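You operate a simulated robot arm through the tools that you are given. There is no shell and no other tool.

Carry out the task below with a simulated robot arm. There is one attempt and no reset: what you move stays moved.

## Task
Sift the batch into the big blue tub, up to its yellow line.
Fine: pull the outlet slide open, red switch to ON, RUN once on the grey box on the frame; with the sugar at the line press STOP there and push the slide shut. Spill none. Where these are worked on the way, their far stop is far enough and under half their travel is too little: outlet slide.

It is judged by the outcome, as a careful person would: the job done as asked, and still so three seconds after it is handed in. It fails if anything else is knocked over, pushed out of place, dropped, spilled or broken.

## Robot
A 6-joint arm with a two-finger gripper, fixed in place. Base frame: the origin is at the foot of the arm, x ahead of it, y to its left, z up. Readings come in m, rad, newtons and seconds.
With the tool pointing down near the work surface it reaches from about 0.34 to 0.7 m from the base axis. Its first joint turns from -2.897 to 2.897 rad. Payload 3.43 kg.
Tool frame: the origin (TCP) lies between the finger pads and is the grasp point; the fingertips stand 0.02 m ahead of it; z points along the fingers, y is the line along which they close. The gripper opens to 0.19 m. The gripper's body begins 0.248 m behind the TCP.
Orientation is told as [roll, pitch, yaw] about the base's x, y, z axes, in that order, counted from this pose: with the fingers straight down and closing along the base's y, the tool's x points along the base's -x, its y along +y and its z along -z.

## Interface
- The arm moves only by the tool send_rows. Its argument "motion" is text: rows parted by semicolons, each of 7 numbers parted by spaces: the gripper command, from -1 (shut) to 1 (fully open), values between in proportion, then the shift along the base's x, y, z in m, then the turn, a rotation vector about the base's x, y, z in rad. In form: hand x y z wx wy wz; .... A call has 1 to 20 rows; each row shifts and turns the commanded pose from where the row before left it. Rows are played at 5 a second. More than 0.05 m and 0.15 rad between two rows, or a gripper value outside its range, and nothing of the call is played. A pose out of reach is approached as far as the arm can. The call stops where the force on the tool passes 90 N (or 10 N more than at its start, if that is more) or the arm is blocked; 0.2 s more then pass. The fingers move at their own pace (about 0.153 m/s each) and stop on an object; they squeeze with about 28 N. The grip force told is the motor's: it shows also when the fingers shut on nothing. Time passes only in rows, and 0.2 s behind the last, so rows that do not move let the fingers close. The reply holds the time, the measured pose of the TCP, the force on the tool along the base axes, the opening and the grip force, in the units named above and with some noise, with the torque about the TCP (base axes, N m) and any sound that the robot's microphone picked up.
- Cameras (640 x 400 px; columns grow to the right, rows downward): "scene" is fixed at [0.2188, 0.6389, 1.5567]; the picture's right is [-0.98, -0.18, 0.00], its down [-0.08, 0.41, -0.91] and it looks along [0.17, -0.89, -0.41] (base axes); focal length 343 px, centre (320, 200). "wrist" rides on the gripper at [0.07, -0.008, -0.288] in the tool frame; the picture's right is [0.12, 0.99, 0.00], its down [-0.96, 0.12, -0.25] and it looks along [-0.25, 0.03, 0.97] (tool axes); focal length 261 px, centre (320, 200). There is no depth. A picture from a camera that has moved, and an enlarged one, comes with that camera's place and axes in the base frame and with its lens. The place of the scene camera against the robot may be out by one fixed shift of up to 0.025 m in any direction.
- capture(camera): a new picture of that camera. The clock stands still meanwhile.
- move_column(by): slides the trunk up (or, below 0, down) by that many m; the arm rides with it, the base frame stays. It gives what a move gives, with no picture.
- inspect(camera, box): a new picture of the part [left, top, right, bottom] of that camera's present view, enlarged. The clock stands still meanwhile.
- hand_in(): hands the job in; it is judged then, once.

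Nothing tells you positions but the pictures and the camera data. Unless the task says otherwise, let go and move clear before handing in.

The tools are called after "Call:" by a JSON object that holds its "fn" and its "kwargs". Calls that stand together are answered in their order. send_rows: Moves the arm, as the interface text tells. Its arguments: {"type":"object","properties":{"motion":{"type":"string"}},"required":["motion"]} The other tools are called the same way: move_column (by) slides the trunk up or down; capture (camera) takes a picture; inspect (camera, box) takes an enlarged picture of a part of a camera's view; hand_in () hands the job in.

At the start:

```text
time: 0.0
tcp_pos: [0.3649, -0.64, 1.1663]
orientation: [0.0, -0.001, -0.001]
contact_force: [0.4, -0.8, 0.4]
moment: [-0.01, -0.01, -0.05]
grip_width: 0.1902
grasp_force: 0.1
trunk travel left (down, up): [-0.325, 0.115]
```

scene: 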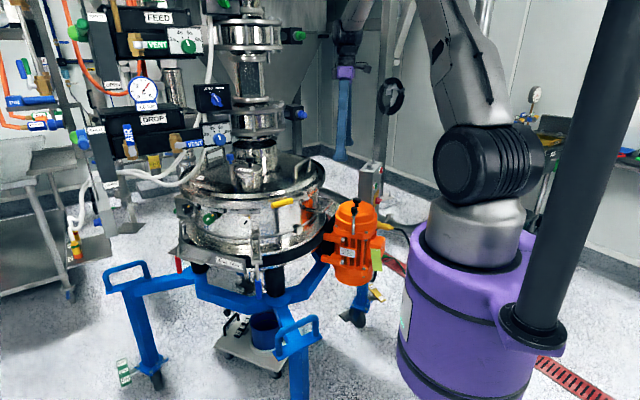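
wrist: 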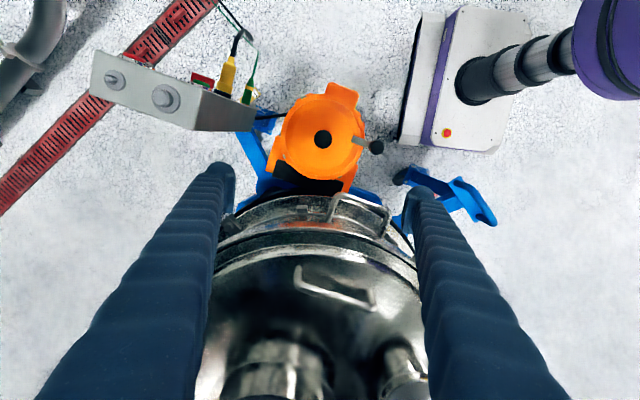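

I see a vibrating sieve on a blue frame with an orange motor, a grey box on the frame, and a blue tub under it on a trolley. First I look closer at all the parts before moving.

Call:
{"fn": "inspect", "kwargs": {"camera": "scene", "box": [160, 140, 340, 260]}}

Call:
{"fn": "inspect", "kwargs": {"camera": "scene", "box": [200, 240, 340, 380]}}

Call:
{"fn": "inspect", "kwargs": {"camera": "scene", "box": [310, 140, 430, 340]}}

Call:
{"fn": "inspect", "kwargs": {"camera": "scene", "box": [60, 0, 320, 180]}}

Call:
{"fn": "inspect", "kwargs": {"camera": "wrist", "box": [80, 20, 290, 200]}}

Call:
{"fn": "inspect", "kwargs": {"camera": "wrist", "box": [190, 170, 450, 400]}}

```text
3.33 times, centred on (250, 200) of scene
camera zoom: at [0.2188, 0.6389, 1.5567], right [-0.98, -0.18, 0.0], down [-0.08, 0.41, -0.91], along [0.17, -0.89, -0.41], focal length 1142 px, centre (553, 200)
```

zoom: 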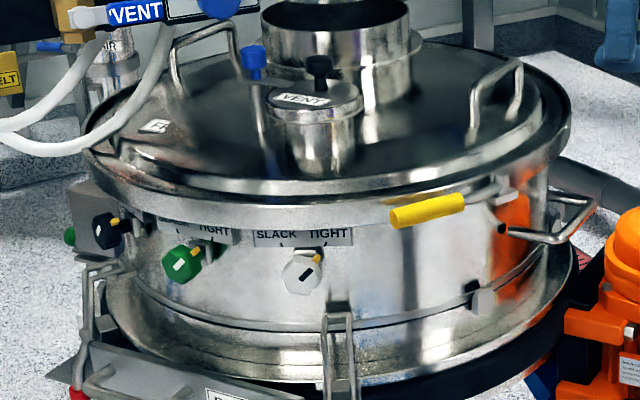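

```text
2.86 times, centred on (270, 310) of scene
camera zoom: at [0.2188, 0.6389, 1.5567], right [-0.98, -0.18, 0.0], down [-0.08, 0.41, -0.91], along [0.17, -0.89, -0.41], focal length 979 px, centre (463, -114)
```

zoom: 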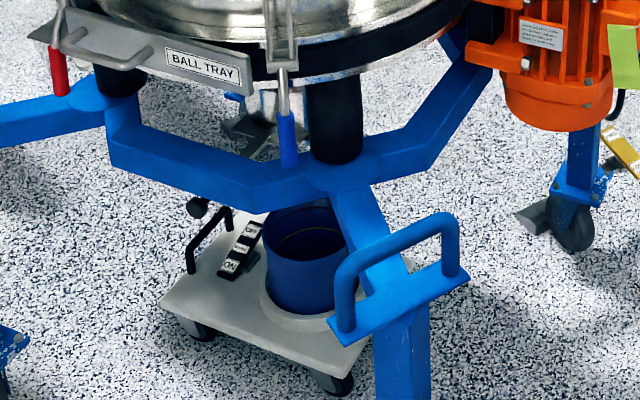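

```text
2.00 times, centred on (370, 240) of scene
camera zoom: at [0.2188, 0.6389, 1.5567], right [-0.98, -0.18, 0.0], down [-0.08, 0.41, -0.91], along [0.17, -0.89, -0.41], focal length 685 px, centre (220, 120)
```

zoom: 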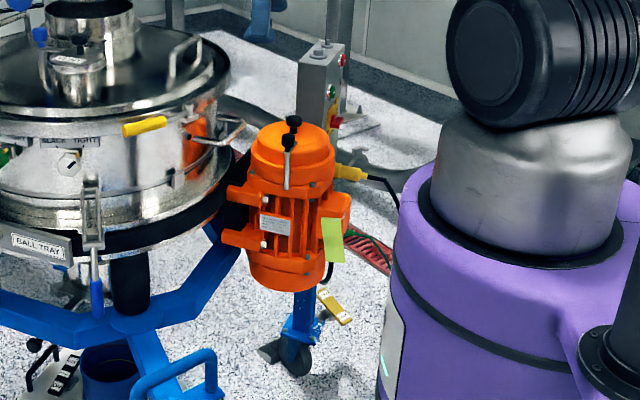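

```text
2.22 times, centred on (190, 90) of scene
camera zoom: at [0.2188, 0.6389, 1.5567], right [-0.98, -0.18, 0.0], down [-0.08, 0.41, -0.91], along [0.17, -0.89, -0.41], focal length 762 px, centre (609, 444)
```

zoom: 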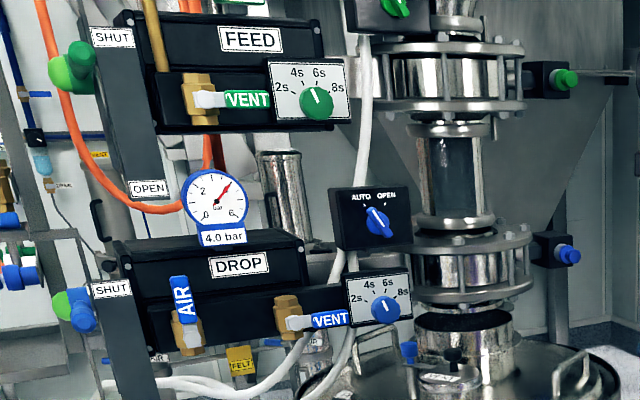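

```text
2.22 times, centred on (185, 110) of wrist
camera zoom: at [0.2945, -0.648, 1.4533], right [-0.12, 0.99, 0.0], down [0.96, 0.12, 0.25], along [0.25, 0.03, -0.97], focal length 579 px, centre (620, 400)
```

zoom: 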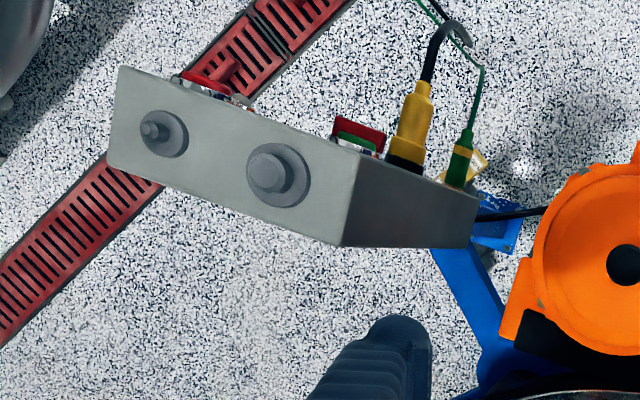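

```text
1.74 times, centred on (320, 285) of wrist
camera zoom: at [0.2945, -0.648, 1.4533], right [-0.12, 0.99, 0.0], down [0.96, 0.12, 0.25], along [0.25, 0.03, -0.97], focal length 453 px, centre (320, 52)
```

zoom: 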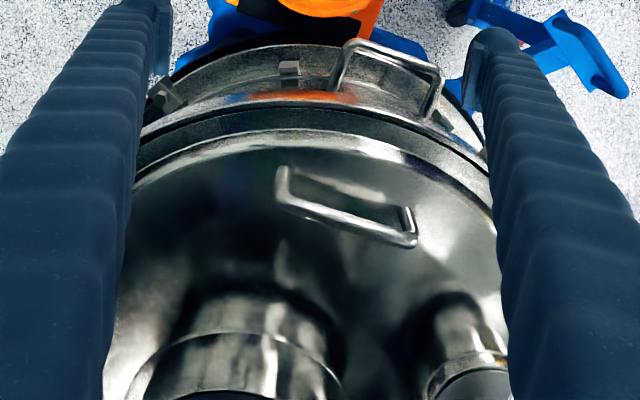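

I'm not sure yet which part is the outlet slide, so I zoom in closer on the lower parts.

Call:
{"fn": "inspect", "kwargs": {"camera": "scene", "box": [340, 270, 400, 330]}}

Call:
{"fn": "inspect", "kwargs": {"camera": "scene", "box": [215, 290, 295, 345]}}

Call:
{"fn": "inspect", "kwargs": {"camera": "scene", "box": [340, 140, 410, 210]}}

Call:
{"fn": "inspect", "kwargs": {"camera": "scene", "box": [100, 340, 160, 400]}}

Call:
{"fn": "inspect", "kwargs": {"camera": "scene", "box": [160, 230, 300, 310]}}

Call:
{"fn": "inspect", "kwargs": {"camera": "wrist", "box": [230, 60, 400, 200]}}

```text
6.67 times, centred on (370, 300) of scene
camera zoom: at [0.2188, 0.6389, 1.5567], right [-0.98, -0.18, 0.0], down [-0.08, 0.41, -0.91], along [0.17, -0.89, -0.41], focal length 2284 px, centre (-13, -467)
```

zoom: 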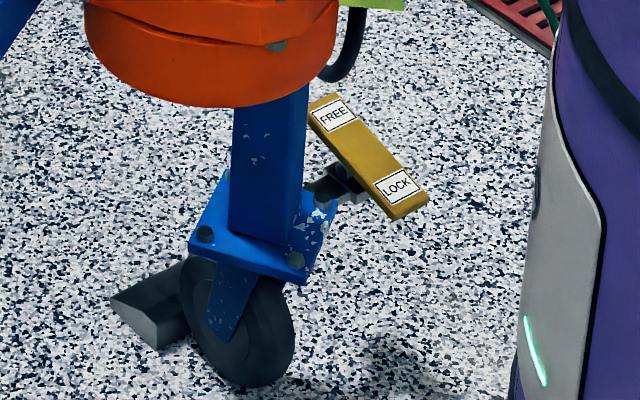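

```text
7.27 times, centred on (255, 318) of scene
camera zoom: at [0.2188, 0.6389, 1.5567], right [-0.98, -0.18, 0.0], down [-0.08, 0.41, -0.91], along [0.17, -0.89, -0.41], focal length 2492 px, centre (793, -654)
```

zoom: 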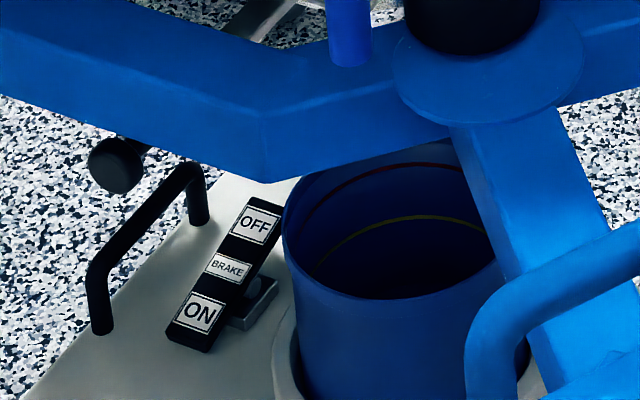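

```text
5.71 times, centred on (375, 175) of scene
camera zoom: at [0.2188, 0.6389, 1.5567], right [-0.98, -0.18, 0.0], down [-0.08, 0.41, -0.91], along [0.17, -0.89, -0.41], focal length 1958 px, centre (6, 343)
```

zoom: 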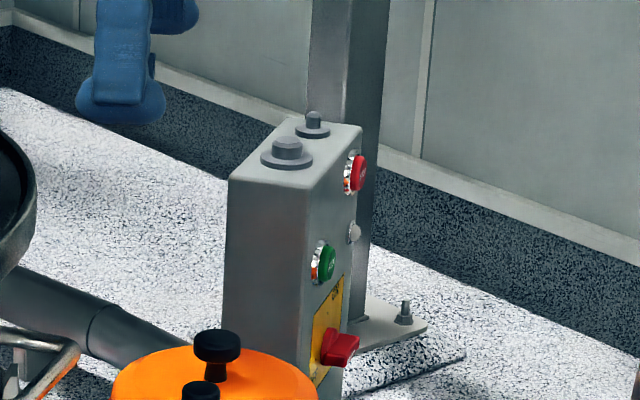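

```text
6.67 times, centred on (130, 370) of scene
camera zoom: at [0.2188, 0.6389, 1.5567], right [-0.98, -0.18, 0.0], down [-0.08, 0.41, -0.91], along [0.17, -0.89, -0.41], focal length 2284 px, centre (1587, -933)
```

zoom: 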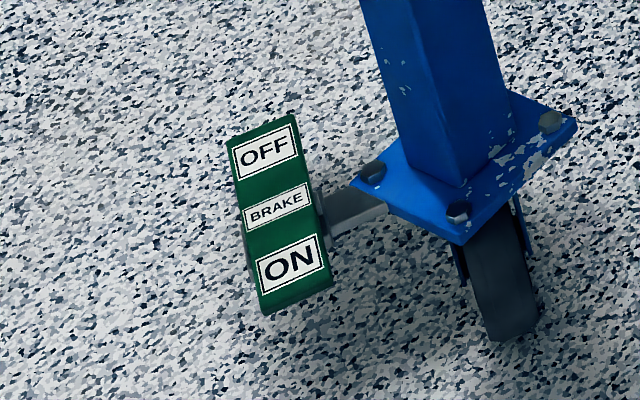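

```text
4.57 times, centred on (230, 270) of scene
camera zoom: at [0.2188, 0.6389, 1.5567], right [-0.98, -0.18, 0.0], down [-0.08, 0.41, -0.91], along [0.17, -0.89, -0.41], focal length 1566 px, centre (731, -120)
```

zoom: 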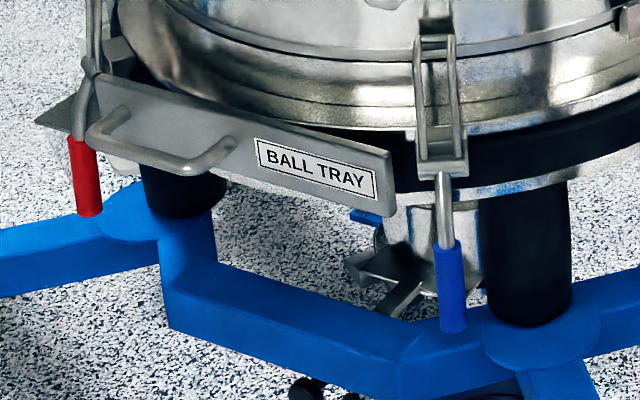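

```text
2.86 times, centred on (315, 130) of wrist
camera zoom: at [0.2945, -0.648, 1.4533], right [-0.12, 0.99, 0.0], down [0.96, 0.12, 0.25], along [0.25, 0.03, -0.97], focal length 745 px, centre (334, 400)
```

zoom: 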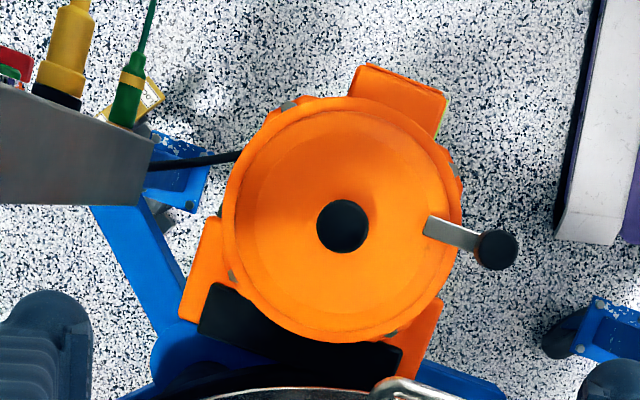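

The outlet is under the sieve, and the grey box (red knob, green and red buttons) sits at about (0.23, -0.87, 0.97) and faces -x. I tilt the hand and back off to look at the box face.

Call:
{"fn": "send_rows", "kwargs": {"motion": "1 -0.045 0 0.01 0 -0.14 0; 1 -0.045 0 0.01 0 -0.14 0; 1 -0.045 0 0.01 0 -0.14 0; 1 -0.045 -0.02 0 0 -0.14 0; 1 -0.045 -0.02 0 0 -0.14 0; 1 0 0 0 0 0 0"}}

Call:
{"fn": "capture", "kwargs": {"camera": "wrist"}}

Call:
{"fn": "capture", "kwargs": {"camera": "scene"}}

```text
time: 1.4
tcp_pos: [0.1405, -0.6772, 1.198]
orientation: [-0.002, -0.698, 0.004]
contact_force: [0.2, -0.3, 1.0]
moment: [-0.02, 0.12, 0.01]
grip_width: 0.1901
grasp_force: 0.0
trunk travel left (down, up): [-0.325, 0.115]
```

```text
taken
camera wrist: at [-0.0996, -0.6863, 1.3717], right [-0.09, 0.99, -0.08], down [0.58, 0.12, 0.81], along [0.81, 0.03, -0.58], focal length 261 px, centre (320, 200)
```

wrist: 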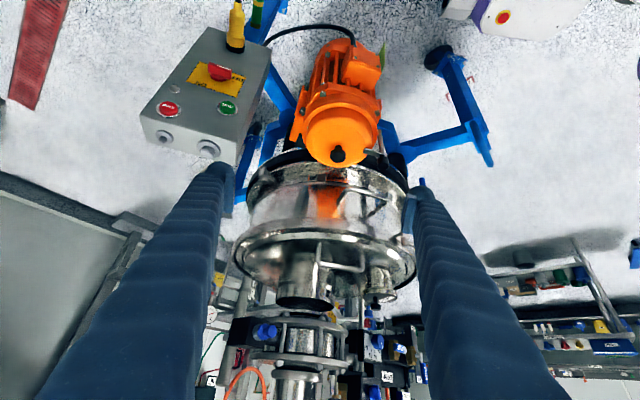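

```text
taken
```

scene: 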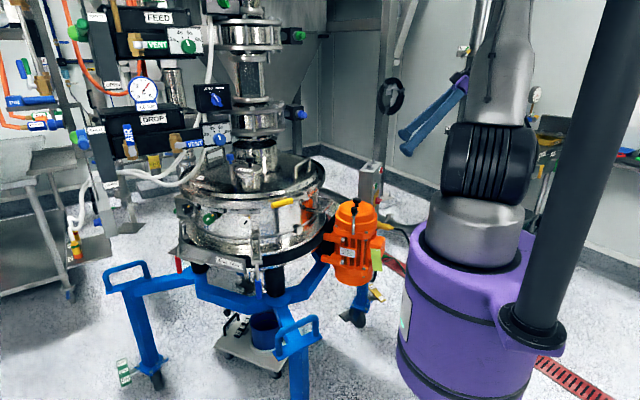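

The box face is in view, upside-down. I zoom in on it and on the underside of the sieve.

Call:
{"fn": "inspect", "kwargs": {"camera": "wrist", "box": [130, 20, 280, 170]}}

Call:
{"fn": "inspect", "kwargs": {"camera": "wrist", "box": [230, 30, 420, 180]}}

```text
2.67 times, centred on (205, 95) of wrist
camera zoom: at [-0.0996, -0.6863, 1.3717], right [-0.09, 0.99, -0.08], down [0.58, 0.12, 0.81], along [0.81, 0.03, -0.58], focal length 695 px, centre (627, 480)
```

zoom: 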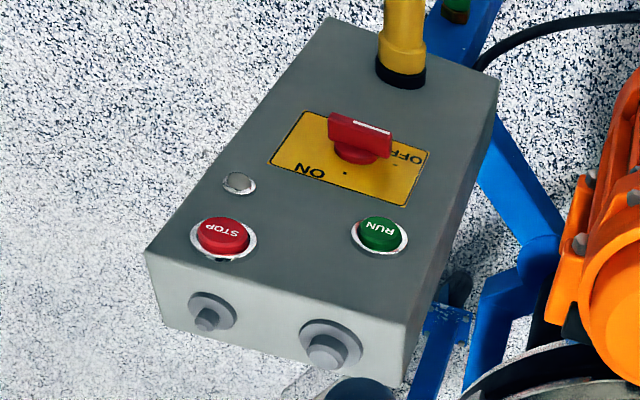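

```text
2.67 times, centred on (325, 105) of wrist
camera zoom: at [-0.0996, -0.6863, 1.3717], right [-0.09, 0.99, -0.08], down [0.58, 0.12, 0.81], along [0.81, 0.03, -0.58], focal length 695 px, centre (307, 453)
```

zoom: 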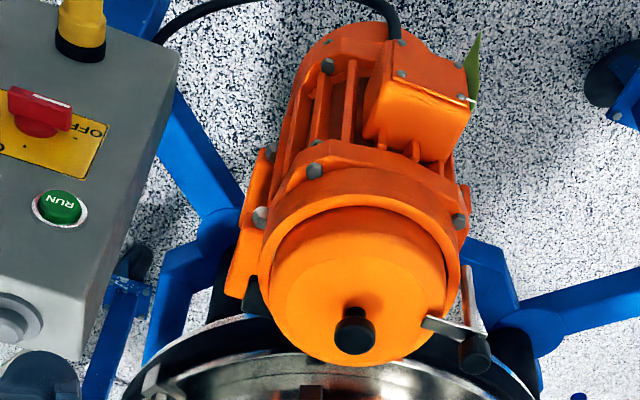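

The face reads: RUN green on the +y side, STOP red on the -y side, with the knob on OFF. I level the tool to look at the face squarely.

Call:
{"fn": "send_rows", "kwargs": {"motion": "1 -0.015 -0.015 -0.02 0 -0.145 0; 1 -0.015 -0.015 -0.02 0 -0.145 0; 1 -0.015 -0.015 -0.02 0 -0.145 0; 1 -0.015 -0.015 -0.02 0 -0.145 0; 1 -0.015 -0.015 -0.02 0 -0.145 0; 1 -0.015 -0.015 -0.02 0 -0.148 0; 1 0 0 0 0 0 -0.093; 1 0 0 0 0 0 -0.093; 1 0 0 0 0 0 0"}}

Call:
{"fn": "capture", "kwargs": {"camera": "wrist"}}

Call:
{"fn": "capture", "kwargs": {"camera": "scene"}}

```text
time: 3.4
tcp_pos: [0.0493, -0.7701, 1.0781]
orientation: [3.105, -1.567, 2.991]
contact_force: [0.1, 0.6, -0.3]
moment: [-0.01, -0.03, 0.0]
grip_width: 0.1904
grasp_force: 0.0
trunk travel left (down, up): [-0.325, 0.115]
```

```text
taken
camera wrist: at [-0.2354, -0.7245, 1.005], right [0.18, 0.98, -0.12], down [-0.22, 0.16, 0.96], along [0.96, -0.15, 0.25], focal length 261 px, centre (320, 200)
```

wrist: 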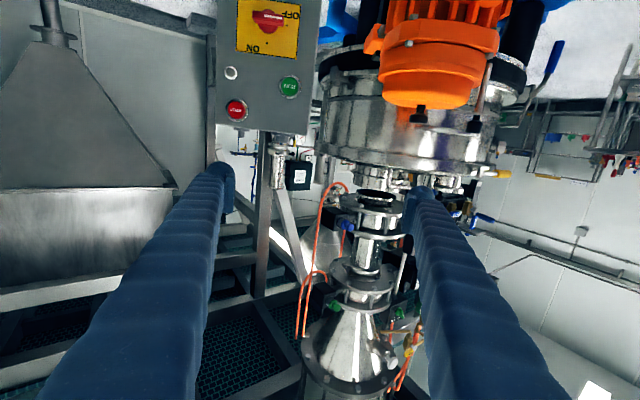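

```text
taken
```

scene: 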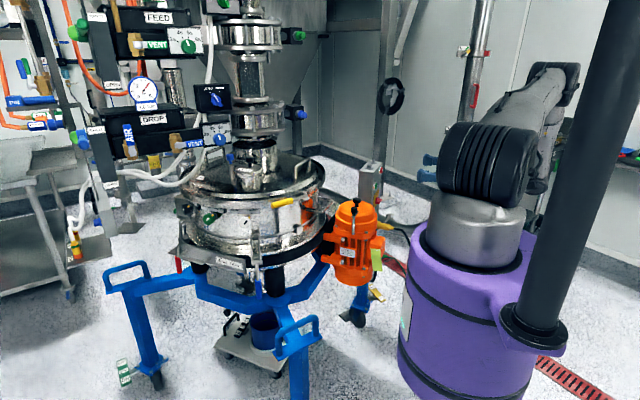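

The arm reaches this pose. I zoom in on the box face and on the sieve bottom.

Call:
{"fn": "inspect", "kwargs": {"camera": "wrist", "box": [210, 0, 330, 140]}}

Call:
{"fn": "inspect", "kwargs": {"camera": "wrist", "box": [310, 0, 530, 200]}}

```text
2.86 times, centred on (270, 70) of wrist
camera zoom: at [-0.2354, -0.7245, 1.005], right [0.18, 0.98, -0.12], down [-0.22, 0.16, 0.96], along [0.96, -0.15, 0.25], focal length 745 px, centre (463, 571)
```

zoom: 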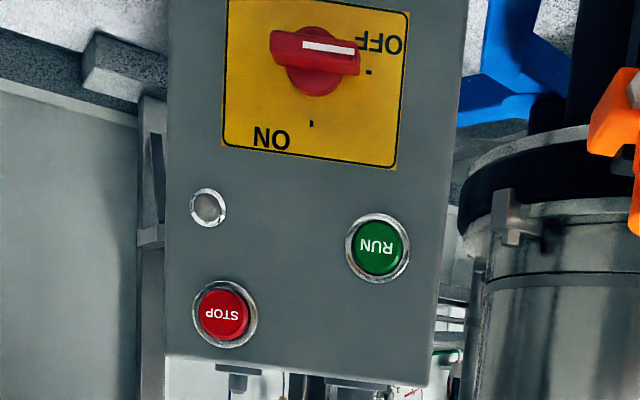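

```text
2.00 times, centred on (420, 100) of wrist
camera zoom: at [-0.2354, -0.7245, 1.005], right [0.18, 0.98, -0.12], down [-0.22, 0.16, 0.96], along [0.96, -0.15, 0.25], focal length 521 px, centre (120, 400)
```

zoom: 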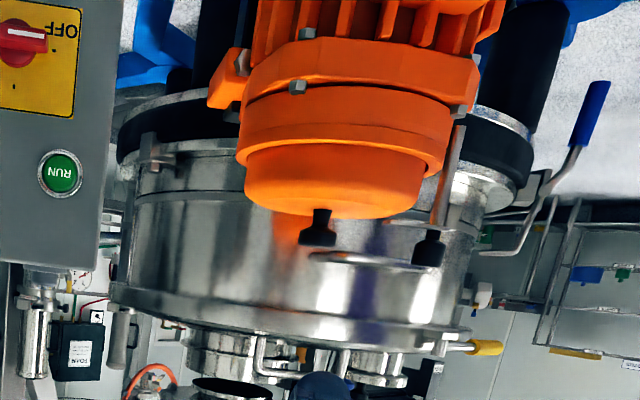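

The red switch handle now points at OFF (+y side) with ON at the top; RUN is about (0.230, -0.874, 0.936) and STOP about (0.210, -0.964, 0.986). Next I look for the outlet slide under the sieve.

Call:
{"fn": "inspect", "kwargs": {"camera": "scene", "box": [230, 260, 280, 300]}}

Call:
{"fn": "inspect", "kwargs": {"camera": "scene", "box": [270, 220, 350, 300]}}

Call:
{"fn": "inspect", "kwargs": {"camera": "scene", "box": [160, 170, 260, 250]}}

```text
10.00 times, centred on (255, 280) of scene
camera zoom: at [0.2188, 0.6389, 1.5567], right [-0.98, -0.18, 0.0], down [-0.08, 0.41, -0.91], along [0.17, -0.89, -0.41], focal length 3427 px, centre (970, -600)
```

zoom: 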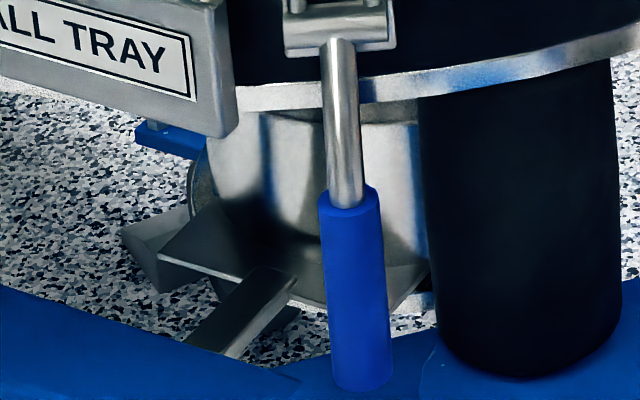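

```text
5.00 times, centred on (310, 260) of scene
camera zoom: at [0.2188, 0.6389, 1.5567], right [-0.98, -0.18, 0.0], down [-0.08, 0.41, -0.91], along [0.17, -0.89, -0.41], focal length 1713 px, centre (370, -100)
```

zoom: 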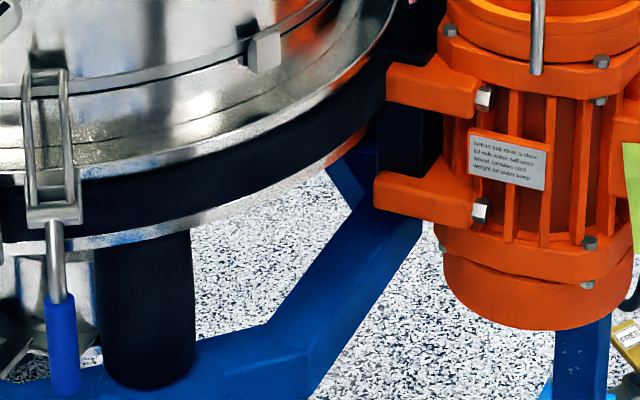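

```text
5.00 times, centred on (210, 210) of scene
camera zoom: at [0.2188, 0.6389, 1.5567], right [-0.98, -0.18, 0.0], down [-0.08, 0.41, -0.91], along [0.17, -0.89, -0.41], focal length 1713 px, centre (870, 150)
```

zoom: 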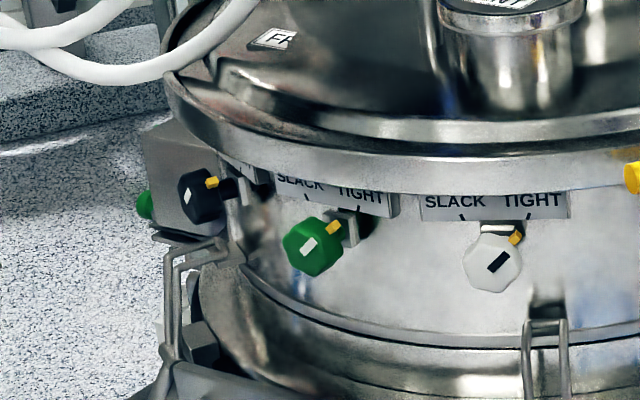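

The outlet spout and its slide plate with a flat bar are under the sieve, around z≈0.6. I lower the trunk to look under the sieve from the -x side.

Call:
{"fn": "move_column", "kwargs": {"by": -0.3}}

Call:
{"fn": "capture", "kwargs": {"camera": "wrist"}}

Call:
{"fn": "capture", "kwargs": {"camera": "scene"}}

```text
time: 6.4
tcp_pos: [0.0493, -0.77, 0.7777]
orientation: [-3.03, -1.566, 2.844]
contact_force: [-1.1, -0.2, -0.4]
moment: [0.02, 0.0, -0.04]
grip_width: 0.1898
grasp_force: 0.0
trunk travel left (down, up): [-0.025, 0.415]
```

```text
taken
camera wrist: at [-0.2353, -0.7244, 0.7057], right [0.18, 0.98, -0.12], down [-0.22, 0.16, 0.96], along [0.96, -0.15, 0.25], focal length 261 px, centre (320, 200)
```

wrist: 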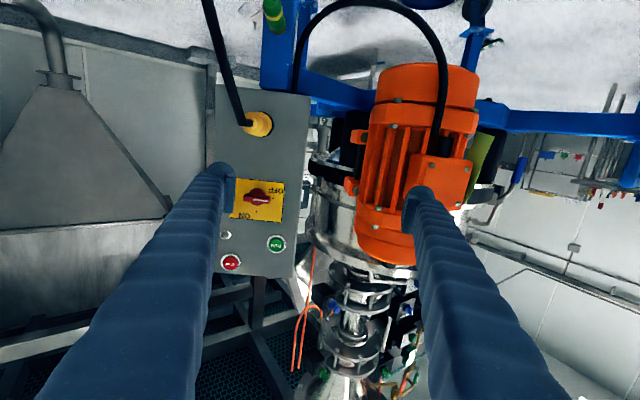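

```text
taken
```

scene: 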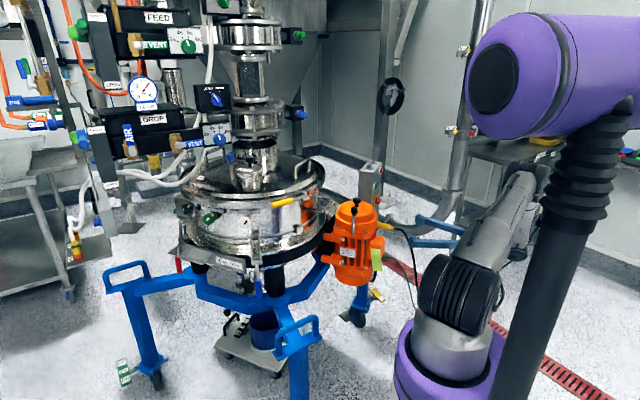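

Call:
{"fn": "inspect", "kwargs": {"camera": "wrist", "box": [250, 0, 560, 200]}}

Call:
{"fn": "inspect", "kwargs": {"camera": "scene", "box": [360, 180, 480, 300]}}

```text
2.00 times, centred on (405, 100) of wrist
camera zoom: at [-0.2353, -0.7244, 0.7057], right [0.18, 0.98, -0.12], down [-0.22, 0.16, 0.96], along [0.96, -0.15, 0.25], focal length 521 px, centre (150, 400)
```

zoom: 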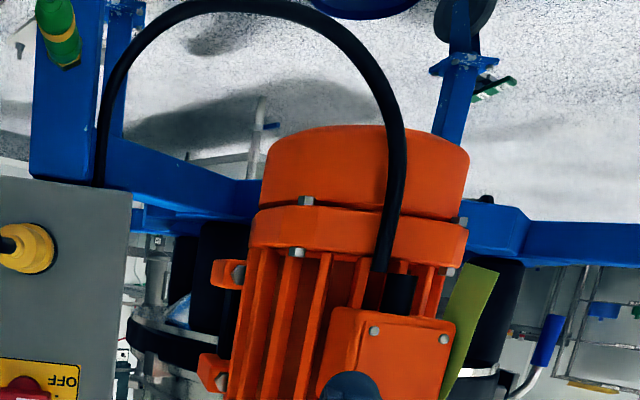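

```text
3.33 times, centred on (420, 240) of scene
camera zoom: at [0.2188, 0.6389, 1.5567], right [-0.98, -0.18, 0.0], down [-0.08, 0.41, -0.91], along [0.17, -0.89, -0.41], focal length 1142 px, centre (-13, 67)
```

zoom: 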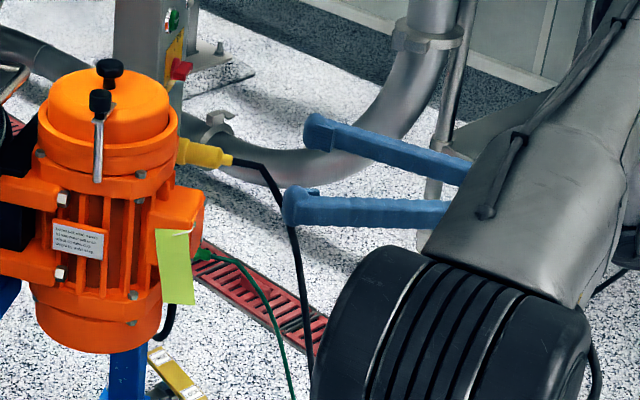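

The bar runs toward +y from the spout, and what looks like its black knob shows beyond the blue beam at about (0.78, -0.33, 0.58). I raise the trunk again and swing around to look from the +y side.

Call:
{"fn": "move_column", "kwargs": {"by": 0.3}}

Call:
{"fn": "send_rows", "kwargs": {"motion": "1 0.01 0.02 0.03 0 0 0.093; 1 0.01 0.02 0.03 0 0 0.093; 1 0.015 0.015 0.02 0 0.145 0; 1 0.015 0.015 0.02 0 0.145 0; 1 0.015 0.015 0.02 0 0.145 0; 1 0.015 0.015 0.02 0 0.145 0; 1 0.015 0.03 0.02 0 0.145 0; 1 0.02 0.04 0 0 0.145 0; 1 0.02 0.045 0 0 0 0; 1 0.02 0.045 0 0 0 0; 1 0.02 0.045 0 0 0 0; 1 0.02 0.045 0 0 0 0; 1 0.02 0.045 0 0 0 0; 1 0.02 0.045 0 0 0 0; 1 0.02 0.045 0 0 0 0; 1 0 0 0 0 0 0"}}

Call:
{"fn": "capture", "kwargs": {"camera": "wrist"}}

Call:
{"fn": "capture", "kwargs": {"camera": "scene"}}

```text
time: 9.4
tcp_pos: [0.0491, -0.7705, 1.0772]
orientation: [3.113, -1.567, 2.988]
contact_force: [-0.3, -0.5, 0.0]
moment: [0.0, -0.03, 0.02]
grip_width: 0.1898
grasp_force: 0.0
trunk travel left (down, up): [-0.325, 0.115]
```

```text
time: 12.8
tcp_pos: [0.3051, -0.3174, 1.262]
orientation: [0.005, -0.699, 0.001]
contact_force: [1.3, 0.3, 1.0]
moment: [-0.04, -0.01, 0.01]
grip_width: 0.19
grasp_force: 0.0
out of reach, approached as far as the arm can: row 14, 15
trunk travel left (down, up): [-0.325, 0.115]
```

```text
taken
camera wrist: at [0.0656, -0.3276, 1.4363], right [-0.1, 0.99, -0.07], down [0.58, 0.11, 0.81], along [0.81, 0.04, -0.58], focal length 261 px, centre (320, 200)
```

wrist: 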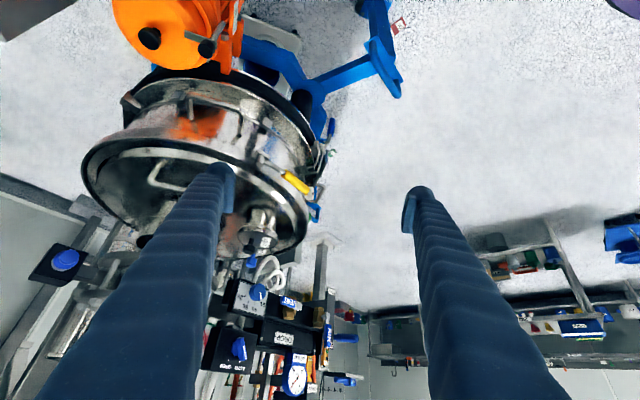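

```text
taken
```

scene: 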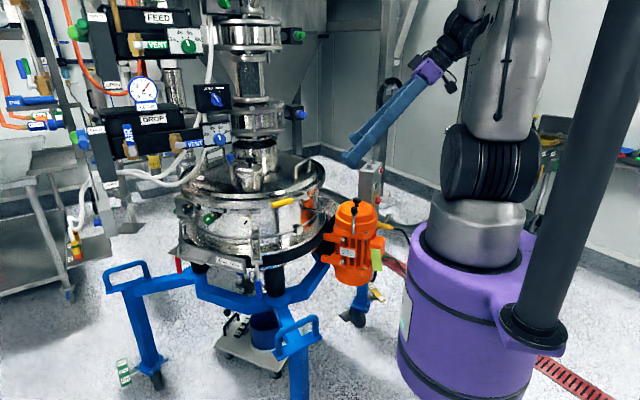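

That pose is too near the base for swinging further, so I straighten the hand down and move outward. Then I tilt it toward -y to see the slide handle.

Call:
{"fn": "send_rows", "kwargs": {"motion": "1 0.045 0.02 0 0 0.14 0; 1 0.045 0.03 0 0 0.14 0; 1 0.045 0.03 0 0 0.14 0; 1 0.045 0.03 0 0 0.14 0; 1 0.045 0.03 0 0 0.14 0; 1 0.01 0.045 -0.02 -0.1 0 0; 1 0.01 0.045 -0.02 -0.1 0 0; 1 0.01 0.045 -0.02 -0.1 0 0; 1 0.01 0.045 -0.02 -0.1 0 0; 1 0.01 0.045 -0.02 -0.1 0 0; 1 0 0 0 0 0 0"}}

Call:
{"fn": "capture", "kwargs": {"camera": "wrist"}}

Call:
{"fn": "capture", "kwargs": {"camera": "scene"}}

```text
refused: row 2 steps farther than a row can; nothing moved
```

```text
taken
camera wrist: at [0.0656, -0.3276, 1.4363], right [-0.1, 0.99, -0.07], down [0.58, 0.11, 0.81], along [0.81, 0.04, -0.58], focal length 261 px, centre (320, 200)
```

wrist: 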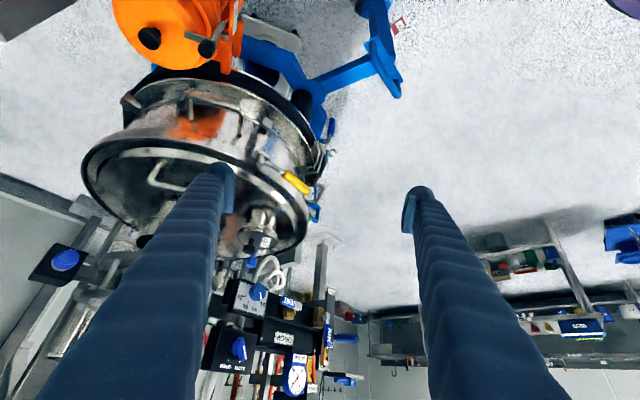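

```text
taken
```

scene: 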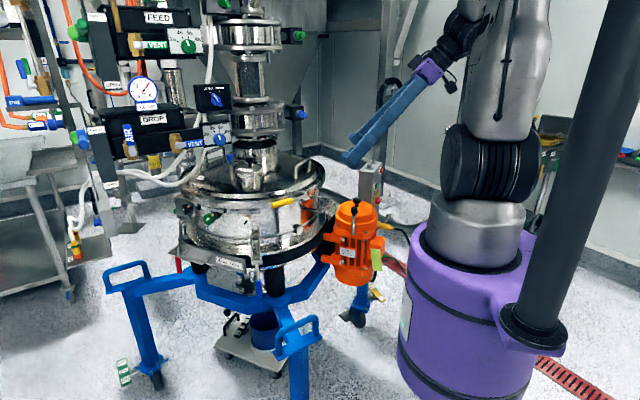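

Call:
{"fn": "send_rows", "kwargs": {"motion": "1 0.04 0.025 0 0 0.14 0; 1 0.04 0.025 0 0 0.14 0; 1 0.04 0.025 0 0 0.14 0; 1 0.04 0.025 0 0 0.14 0; 1 0.04 0.025 0 0 0.14 0; 1 0.015 0.04 -0.02 -0.1 0 0; 1 0.015 0.04 -0.02 -0.1 0 0; 1 0.015 0.04 -0.02 -0.1 0 0; 1 0.015 0.04 -0.02 -0.1 0 0; 1 0.015 0.04 -0.02 -0.1 0 0; 1 0 0 0 0 0 0"}}

Call:
{"fn": "capture", "kwargs": {"camera": "wrist"}}

Call:
{"fn": "capture", "kwargs": {"camera": "scene"}}

```text
time: 15.4
tcp_pos: [0.5837, -0.0337, 1.1598]
orientation: [-0.499, -0.003, -0.066]
contact_force: [-0.3, -1.6, 1.1]
moment: [0.24, 0.07, -0.07]
grip_width: 0.19
grasp_force: 0.1
trunk travel left (down, up): [-0.325, 0.115]
stopped in row 11: the arm was blocked; the commanded pose is now the measured one
```

```text
taken
camera wrist: at [0.5209, 0.1022, 1.4147], right [-0.06, 0.88, -0.48], down [0.97, 0.16, 0.16], along [0.22, -0.45, -0.86], focal length 261 px, centre (320, 200)
```

wrist: 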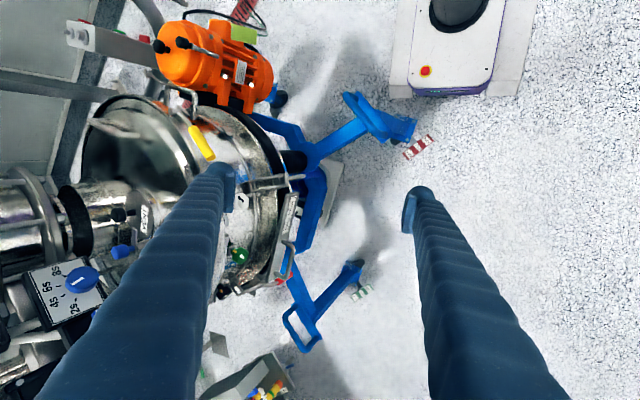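

```text
taken
```

scene: 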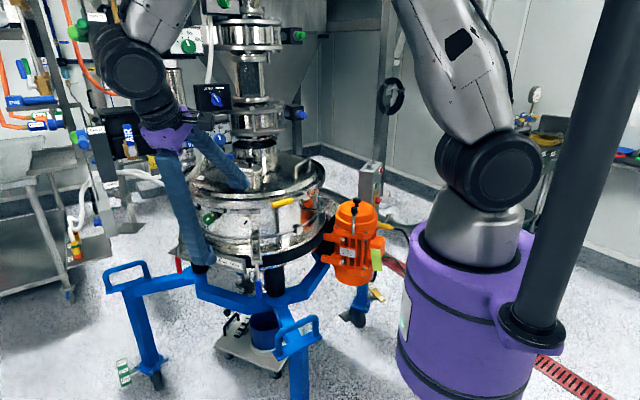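

The arm was blocked slightly at the end of that move, so I won't push further that way. I zoom in on the slide area from here.

Call:
{"fn": "inspect", "kwargs": {"camera": "wrist", "box": [230, 80, 430, 240]}}

Call:
{"fn": "inspect", "kwargs": {"camera": "wrist", "box": [270, 140, 350, 220]}}

Call:
{"fn": "inspect", "kwargs": {"camera": "wrist", "box": [180, 200, 380, 400]}}

Call:
{"fn": "inspect", "kwargs": {"camera": "scene", "box": [80, 0, 280, 130]}}

```text
2.50 times, centred on (330, 160) of wrist
camera zoom: at [0.5209, 0.1022, 1.4147], right [-0.06, 0.88, -0.48], down [0.97, 0.16, 0.16], along [0.22, -0.45, -0.86], focal length 652 px, centre (295, 300)
```

zoom: 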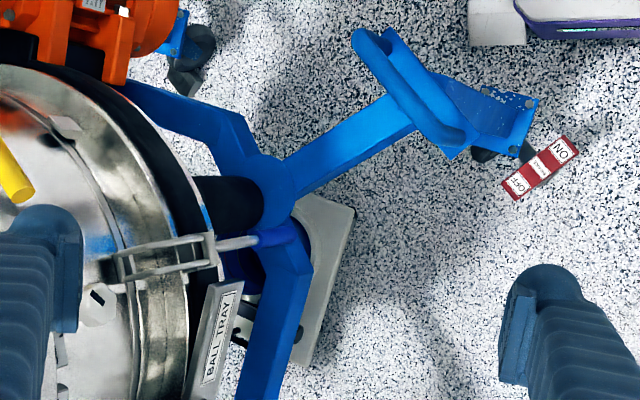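

```text
5.00 times, centred on (310, 180) of wrist
camera zoom: at [0.5209, 0.1022, 1.4147], right [-0.06, 0.88, -0.48], down [0.97, 0.16, 0.16], along [0.22, -0.45, -0.86], focal length 1303 px, centre (370, 300)
```

zoom: 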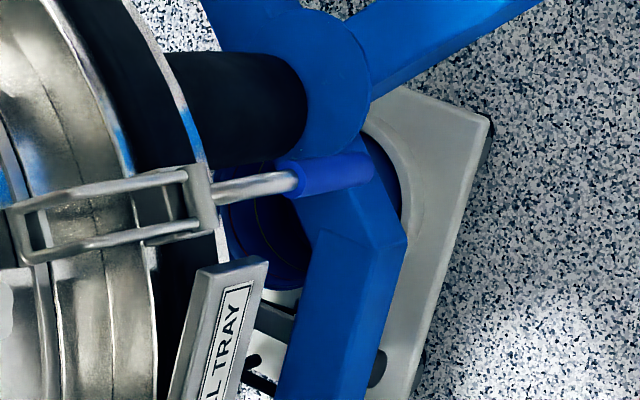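

```text
2.00 times, centred on (280, 300) of wrist
camera zoom: at [0.5209, 0.1022, 1.4147], right [-0.06, 0.88, -0.48], down [0.97, 0.16, 0.16], along [0.22, -0.45, -0.86], focal length 521 px, centre (400, 0)
```

zoom: 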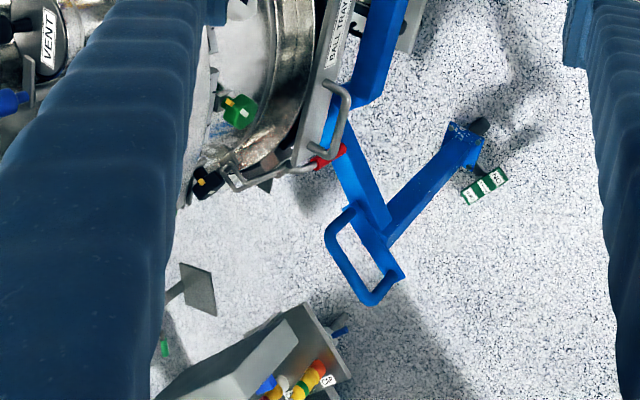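

```text
3.08 times, centred on (180, 65) of scene
camera zoom: at [0.2188, 0.6389, 1.5567], right [-0.98, -0.18, 0.0], down [-0.08, 0.41, -0.91], along [0.17, -0.89, -0.41], focal length 1054 px, centre (751, 615)
```

zoom: 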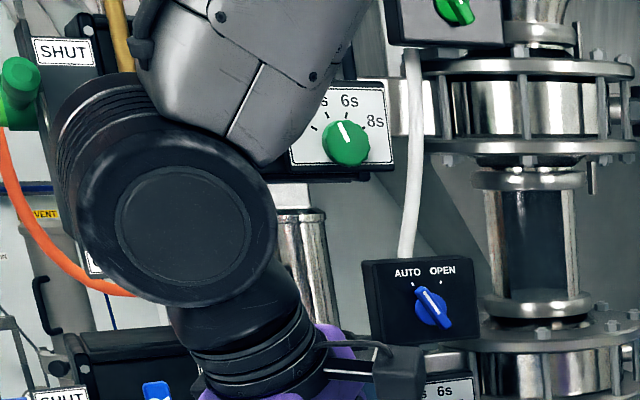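

The slide's bar runs under the blue beam and ends in a black knob near (0.775, -0.315, 0.597). I lower the trunk and turn the hand to get a close look at it from the +y side.

Call:
{"fn": "move_column", "kwargs": {"by": -0.3}}

Call:
{"fn": "capture", "kwargs": {"camera": "wrist"}}

Call:
{"fn": "capture", "kwargs": {"camera": "scene"}}

```text
time: 18.4
tcp_pos: [0.5831, -0.0312, 0.8605]
orientation: [-0.503, -0.004, -0.066]
contact_force: [-0.4, -0.4, 0.2]
moment: [0.03, -0.02, 0.03]
grip_width: 0.19
grasp_force: 0.0
trunk travel left (down, up): [-0.025, 0.415]
```

```text
taken
camera wrist: at [0.5197, 0.1048, 1.115], right [-0.06, 0.88, -0.48], down [0.97, 0.16, 0.16], along [0.22, -0.45, -0.86], focal length 261 px, centre (320, 200)
```

wrist: 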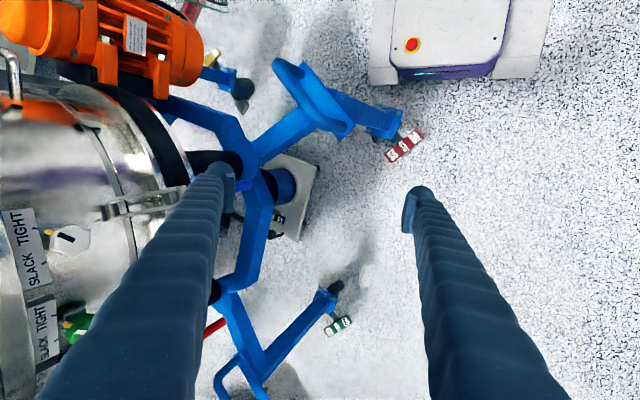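

```text
taken
```

scene: 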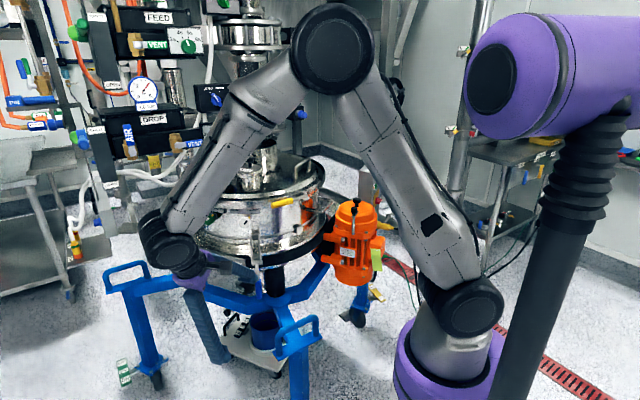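

I turn the hand step by step: level out, yaw about -60°, then tilt to point at the knob.

Call:
{"fn": "send_rows", "kwargs": {"motion": "1 0.02 -0.01 -0.005 0.125 0 0; 1 0.02 -0.01 -0.005 0.125 0 0; 1 0.02 -0.01 -0.005 0.125 0 0; 1 0.02 -0.01 -0.005 0.125 0 0; 1 0 0 0 0 0 -0.14; 1 0 0 0 0 0 -0.14; 1 0 0 0 0 0 -0.14; 1 0 0 0 0 0 -0.14; 1 0 0 0 0 0 -0.14; 1 0 0 0 0 0 -0.14; 1 0 0 0 0 0 -0.14; 1 0 0 0 0 0 0"}}

Call:
{"fn": "capture", "kwargs": {"camera": "wrist"}}

```text
time: 21.0
tcp_pos: [0.6627, -0.0708, 0.8392]
orientation: [-0.004, 0.028, -1.04]
contact_force: [0.4, -0.2, -0.2]
moment: [0.01, 0.0, 0.01]
grip_width: 0.1903
grasp_force: 0.1
trunk travel left (down, up): [-0.025, 0.415]
```

```text
taken
camera wrist: at [0.6246, -0.0209, 1.1279], right [0.8, 0.61, 0.0], down [0.59, -0.78, 0.22], along [0.13, -0.17, -0.98], focal length 261 px, centre (320, 200)
```

wrist: 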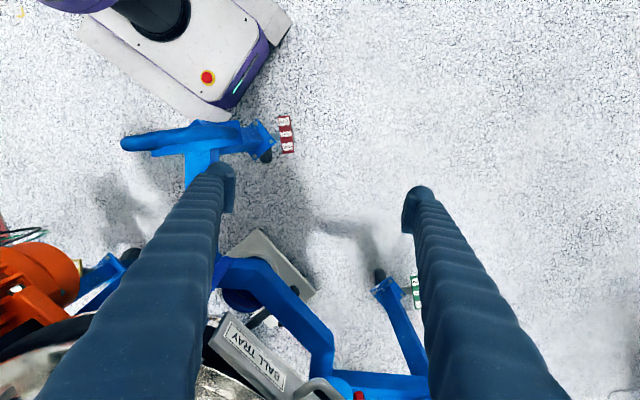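

Call:
{"fn": "send_rows", "kwargs": {"motion": "1 0 0 -0.018 -0.117 -0.068 0; 1 0 0 -0.018 -0.117 -0.068 0; 1 0 0 -0.018 -0.117 -0.068 0; 1 0 0 -0.018 -0.117 -0.068 0; 1 0 0 -0.018 -0.117 -0.068 0; 1 0 0 -0.018 -0.117 -0.068 0; 1 0 0 -0.018 -0.117 -0.068 0; 1 0 0 -0.018 -0.117 -0.068 0; 1 0 0 -0.018 -0.117 -0.068 0; 1 0 0 0 0 0 0"}}

Call:
{"fn": "capture", "kwargs": {"camera": "wrist"}}

Call:
{"fn": "capture", "kwargs": {"camera": "scene"}}

```text
time: 23.2
tcp_pos: [0.7246, -0.0356, 0.7196]
orientation: [-0.097, -1.178, -0.972]
contact_force: [-0.6, -0.2, 0.4]
moment: [-0.11, -0.02, -0.06]
grip_width: 0.1898
grasp_force: 0.1
out of reach, approached as far as the arm can: row 7, 8, 9
trunk travel left (down, up): [-0.025, 0.415]
```

```text
taken
camera wrist: at [0.5753, 0.2157, 0.7631], right [0.84, 0.52, -0.15], down [0.2, -0.05, 0.98], along [0.5, -0.85, -0.14], focal length 261 px, centre (320, 200)
```

wrist: 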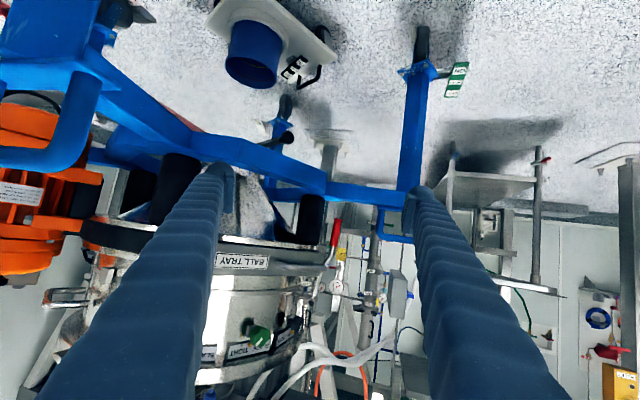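

```text
taken
```

scene: 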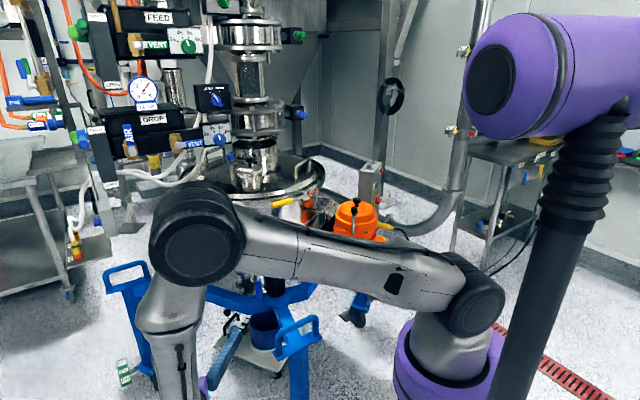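

Now the slide knob should be visible near the frame's beam. I zoom in.

Call:
{"fn": "inspect", "kwargs": {"camera": "wrist", "box": [210, 70, 350, 210]}}

Call:
{"fn": "inspect", "kwargs": {"camera": "wrist", "box": [250, 100, 330, 160]}}

Call:
{"fn": "inspect", "kwargs": {"camera": "wrist", "box": [200, 0, 360, 110]}}

```text
2.86 times, centred on (280, 140) of wrist
camera zoom: at [0.5753, 0.2157, 0.7631], right [0.84, 0.52, -0.15], down [0.2, -0.05, 0.98], along [0.5, -0.85, -0.14], focal length 745 px, centre (434, 371)
```

zoom: 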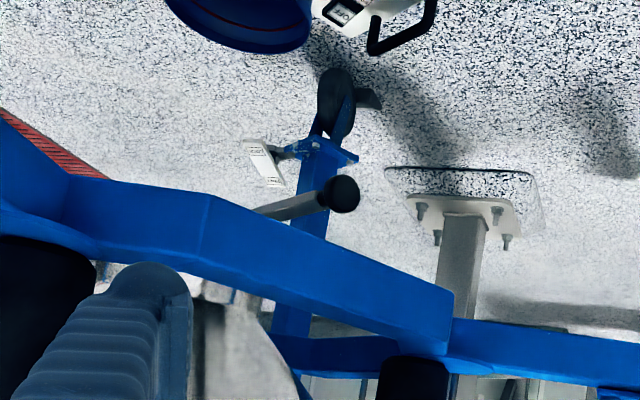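

```text
6.67 times, centred on (290, 130) of wrist
camera zoom: at [0.5753, 0.2157, 0.7631], right [0.84, 0.52, -0.15], down [0.2, -0.05, 0.98], along [0.5, -0.85, -0.14], focal length 1738 px, centre (520, 667)
```

zoom: 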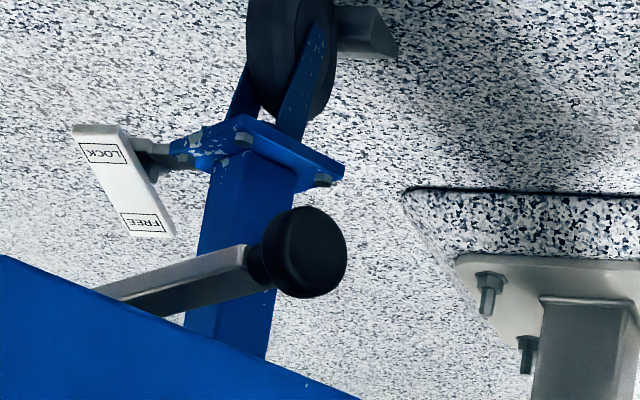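

```text
3.64 times, centred on (280, 55) of wrist
camera zoom: at [0.5753, 0.2157, 0.7631], right [0.84, 0.52, -0.15], down [0.2, -0.05, 0.98], along [0.5, -0.85, -0.14], focal length 948 px, centre (466, 727)
```

zoom: 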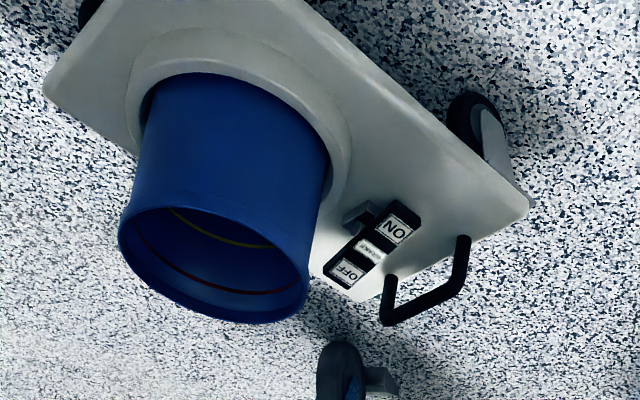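

The knob is clear: a round black knob on a flat bar at about (0.796, -0.352, 0.541), under the beam with ~4 cm of clearance. The tub has a yellow line low and a red line higher up. I turn the hand in line with the bar and move toward the pre-grasp point.

Call:
{"fn": "send_rows", "kwargs": {"motion": "1 0.016 -0.029 -0.018 0 0 -0.14; 1 0.016 -0.029 -0.018 0 0 -0.14; 1 0.016 -0.029 -0.018 0 0 -0.14; 1 0.015 -0.028 -0.016 0 0 0; 1 0 0 0 0 0 0"}}

Call:
{"fn": "capture", "kwargs": {"camera": "wrist"}}

Call:
{"fn": "capture", "kwargs": {"camera": "scene"}}

```text
time: 24.4
tcp_pos: [0.7865, -0.1532, 0.6493]
orientation: [-0.018, -1.191, -1.446]
contact_force: [0.3, -1.4, 0.2]
moment: [-0.02, 0.0, -0.04]
grip_width: 0.1898
grasp_force: 0.0
trunk travel left (down, up): [-0.025, 0.415]
```

```text
taken
camera wrist: at [0.7458, 0.138, 0.6901], right [0.98, 0.15, -0.12], down [0.14, -0.11, 0.98], along [0.13, -0.98, -0.13], focal length 261 px, centre (320, 200)
```

wrist: 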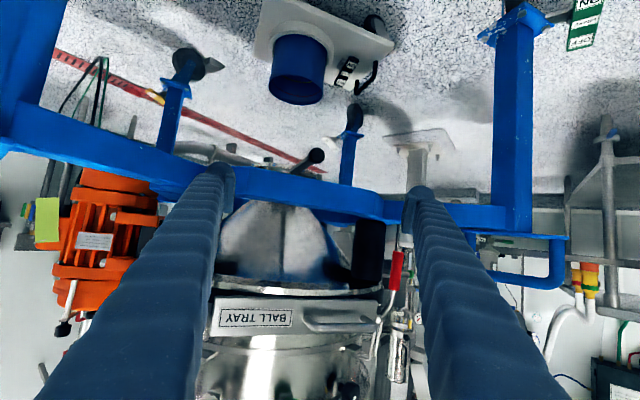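

```text
taken
```

scene: 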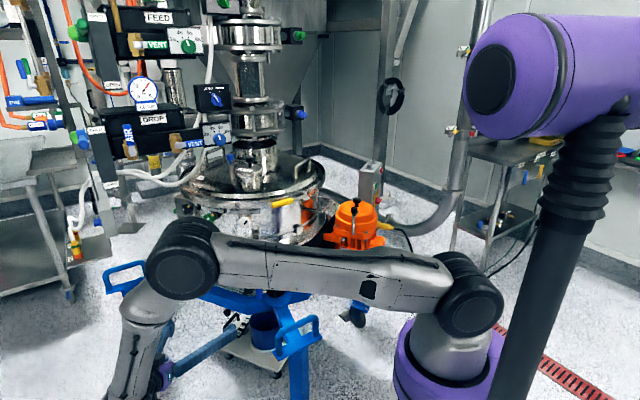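

Call:
{"fn": "inspect", "kwargs": {"camera": "wrist", "box": [250, 110, 370, 230]}}

Call:
{"fn": "inspect", "kwargs": {"camera": "wrist", "box": [250, 10, 400, 120]}}

```text
3.33 times, centred on (310, 170) of wrist
camera zoom: at [0.7458, 0.138, 0.6901], right [0.98, 0.15, -0.12], down [0.14, -0.11, 0.98], along [0.13, -0.98, -0.13], focal length 869 px, centre (353, 300)
```

zoom: 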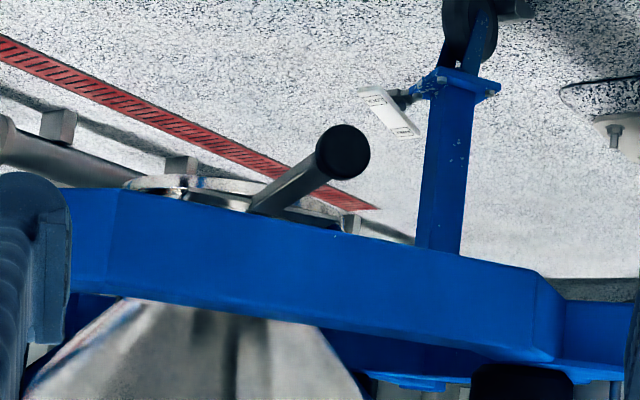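

```text
3.64 times, centred on (325, 65) of wrist
camera zoom: at [0.7458, 0.138, 0.6901], right [0.98, 0.15, -0.12], down [0.14, -0.11, 0.98], along [0.13, -0.98, -0.13], focal length 948 px, centre (302, 691)
```

zoom: 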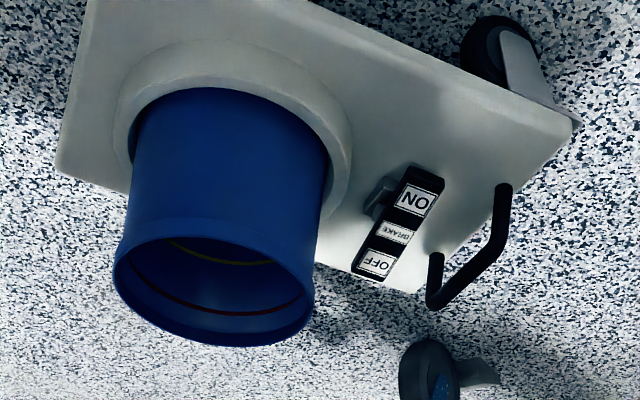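

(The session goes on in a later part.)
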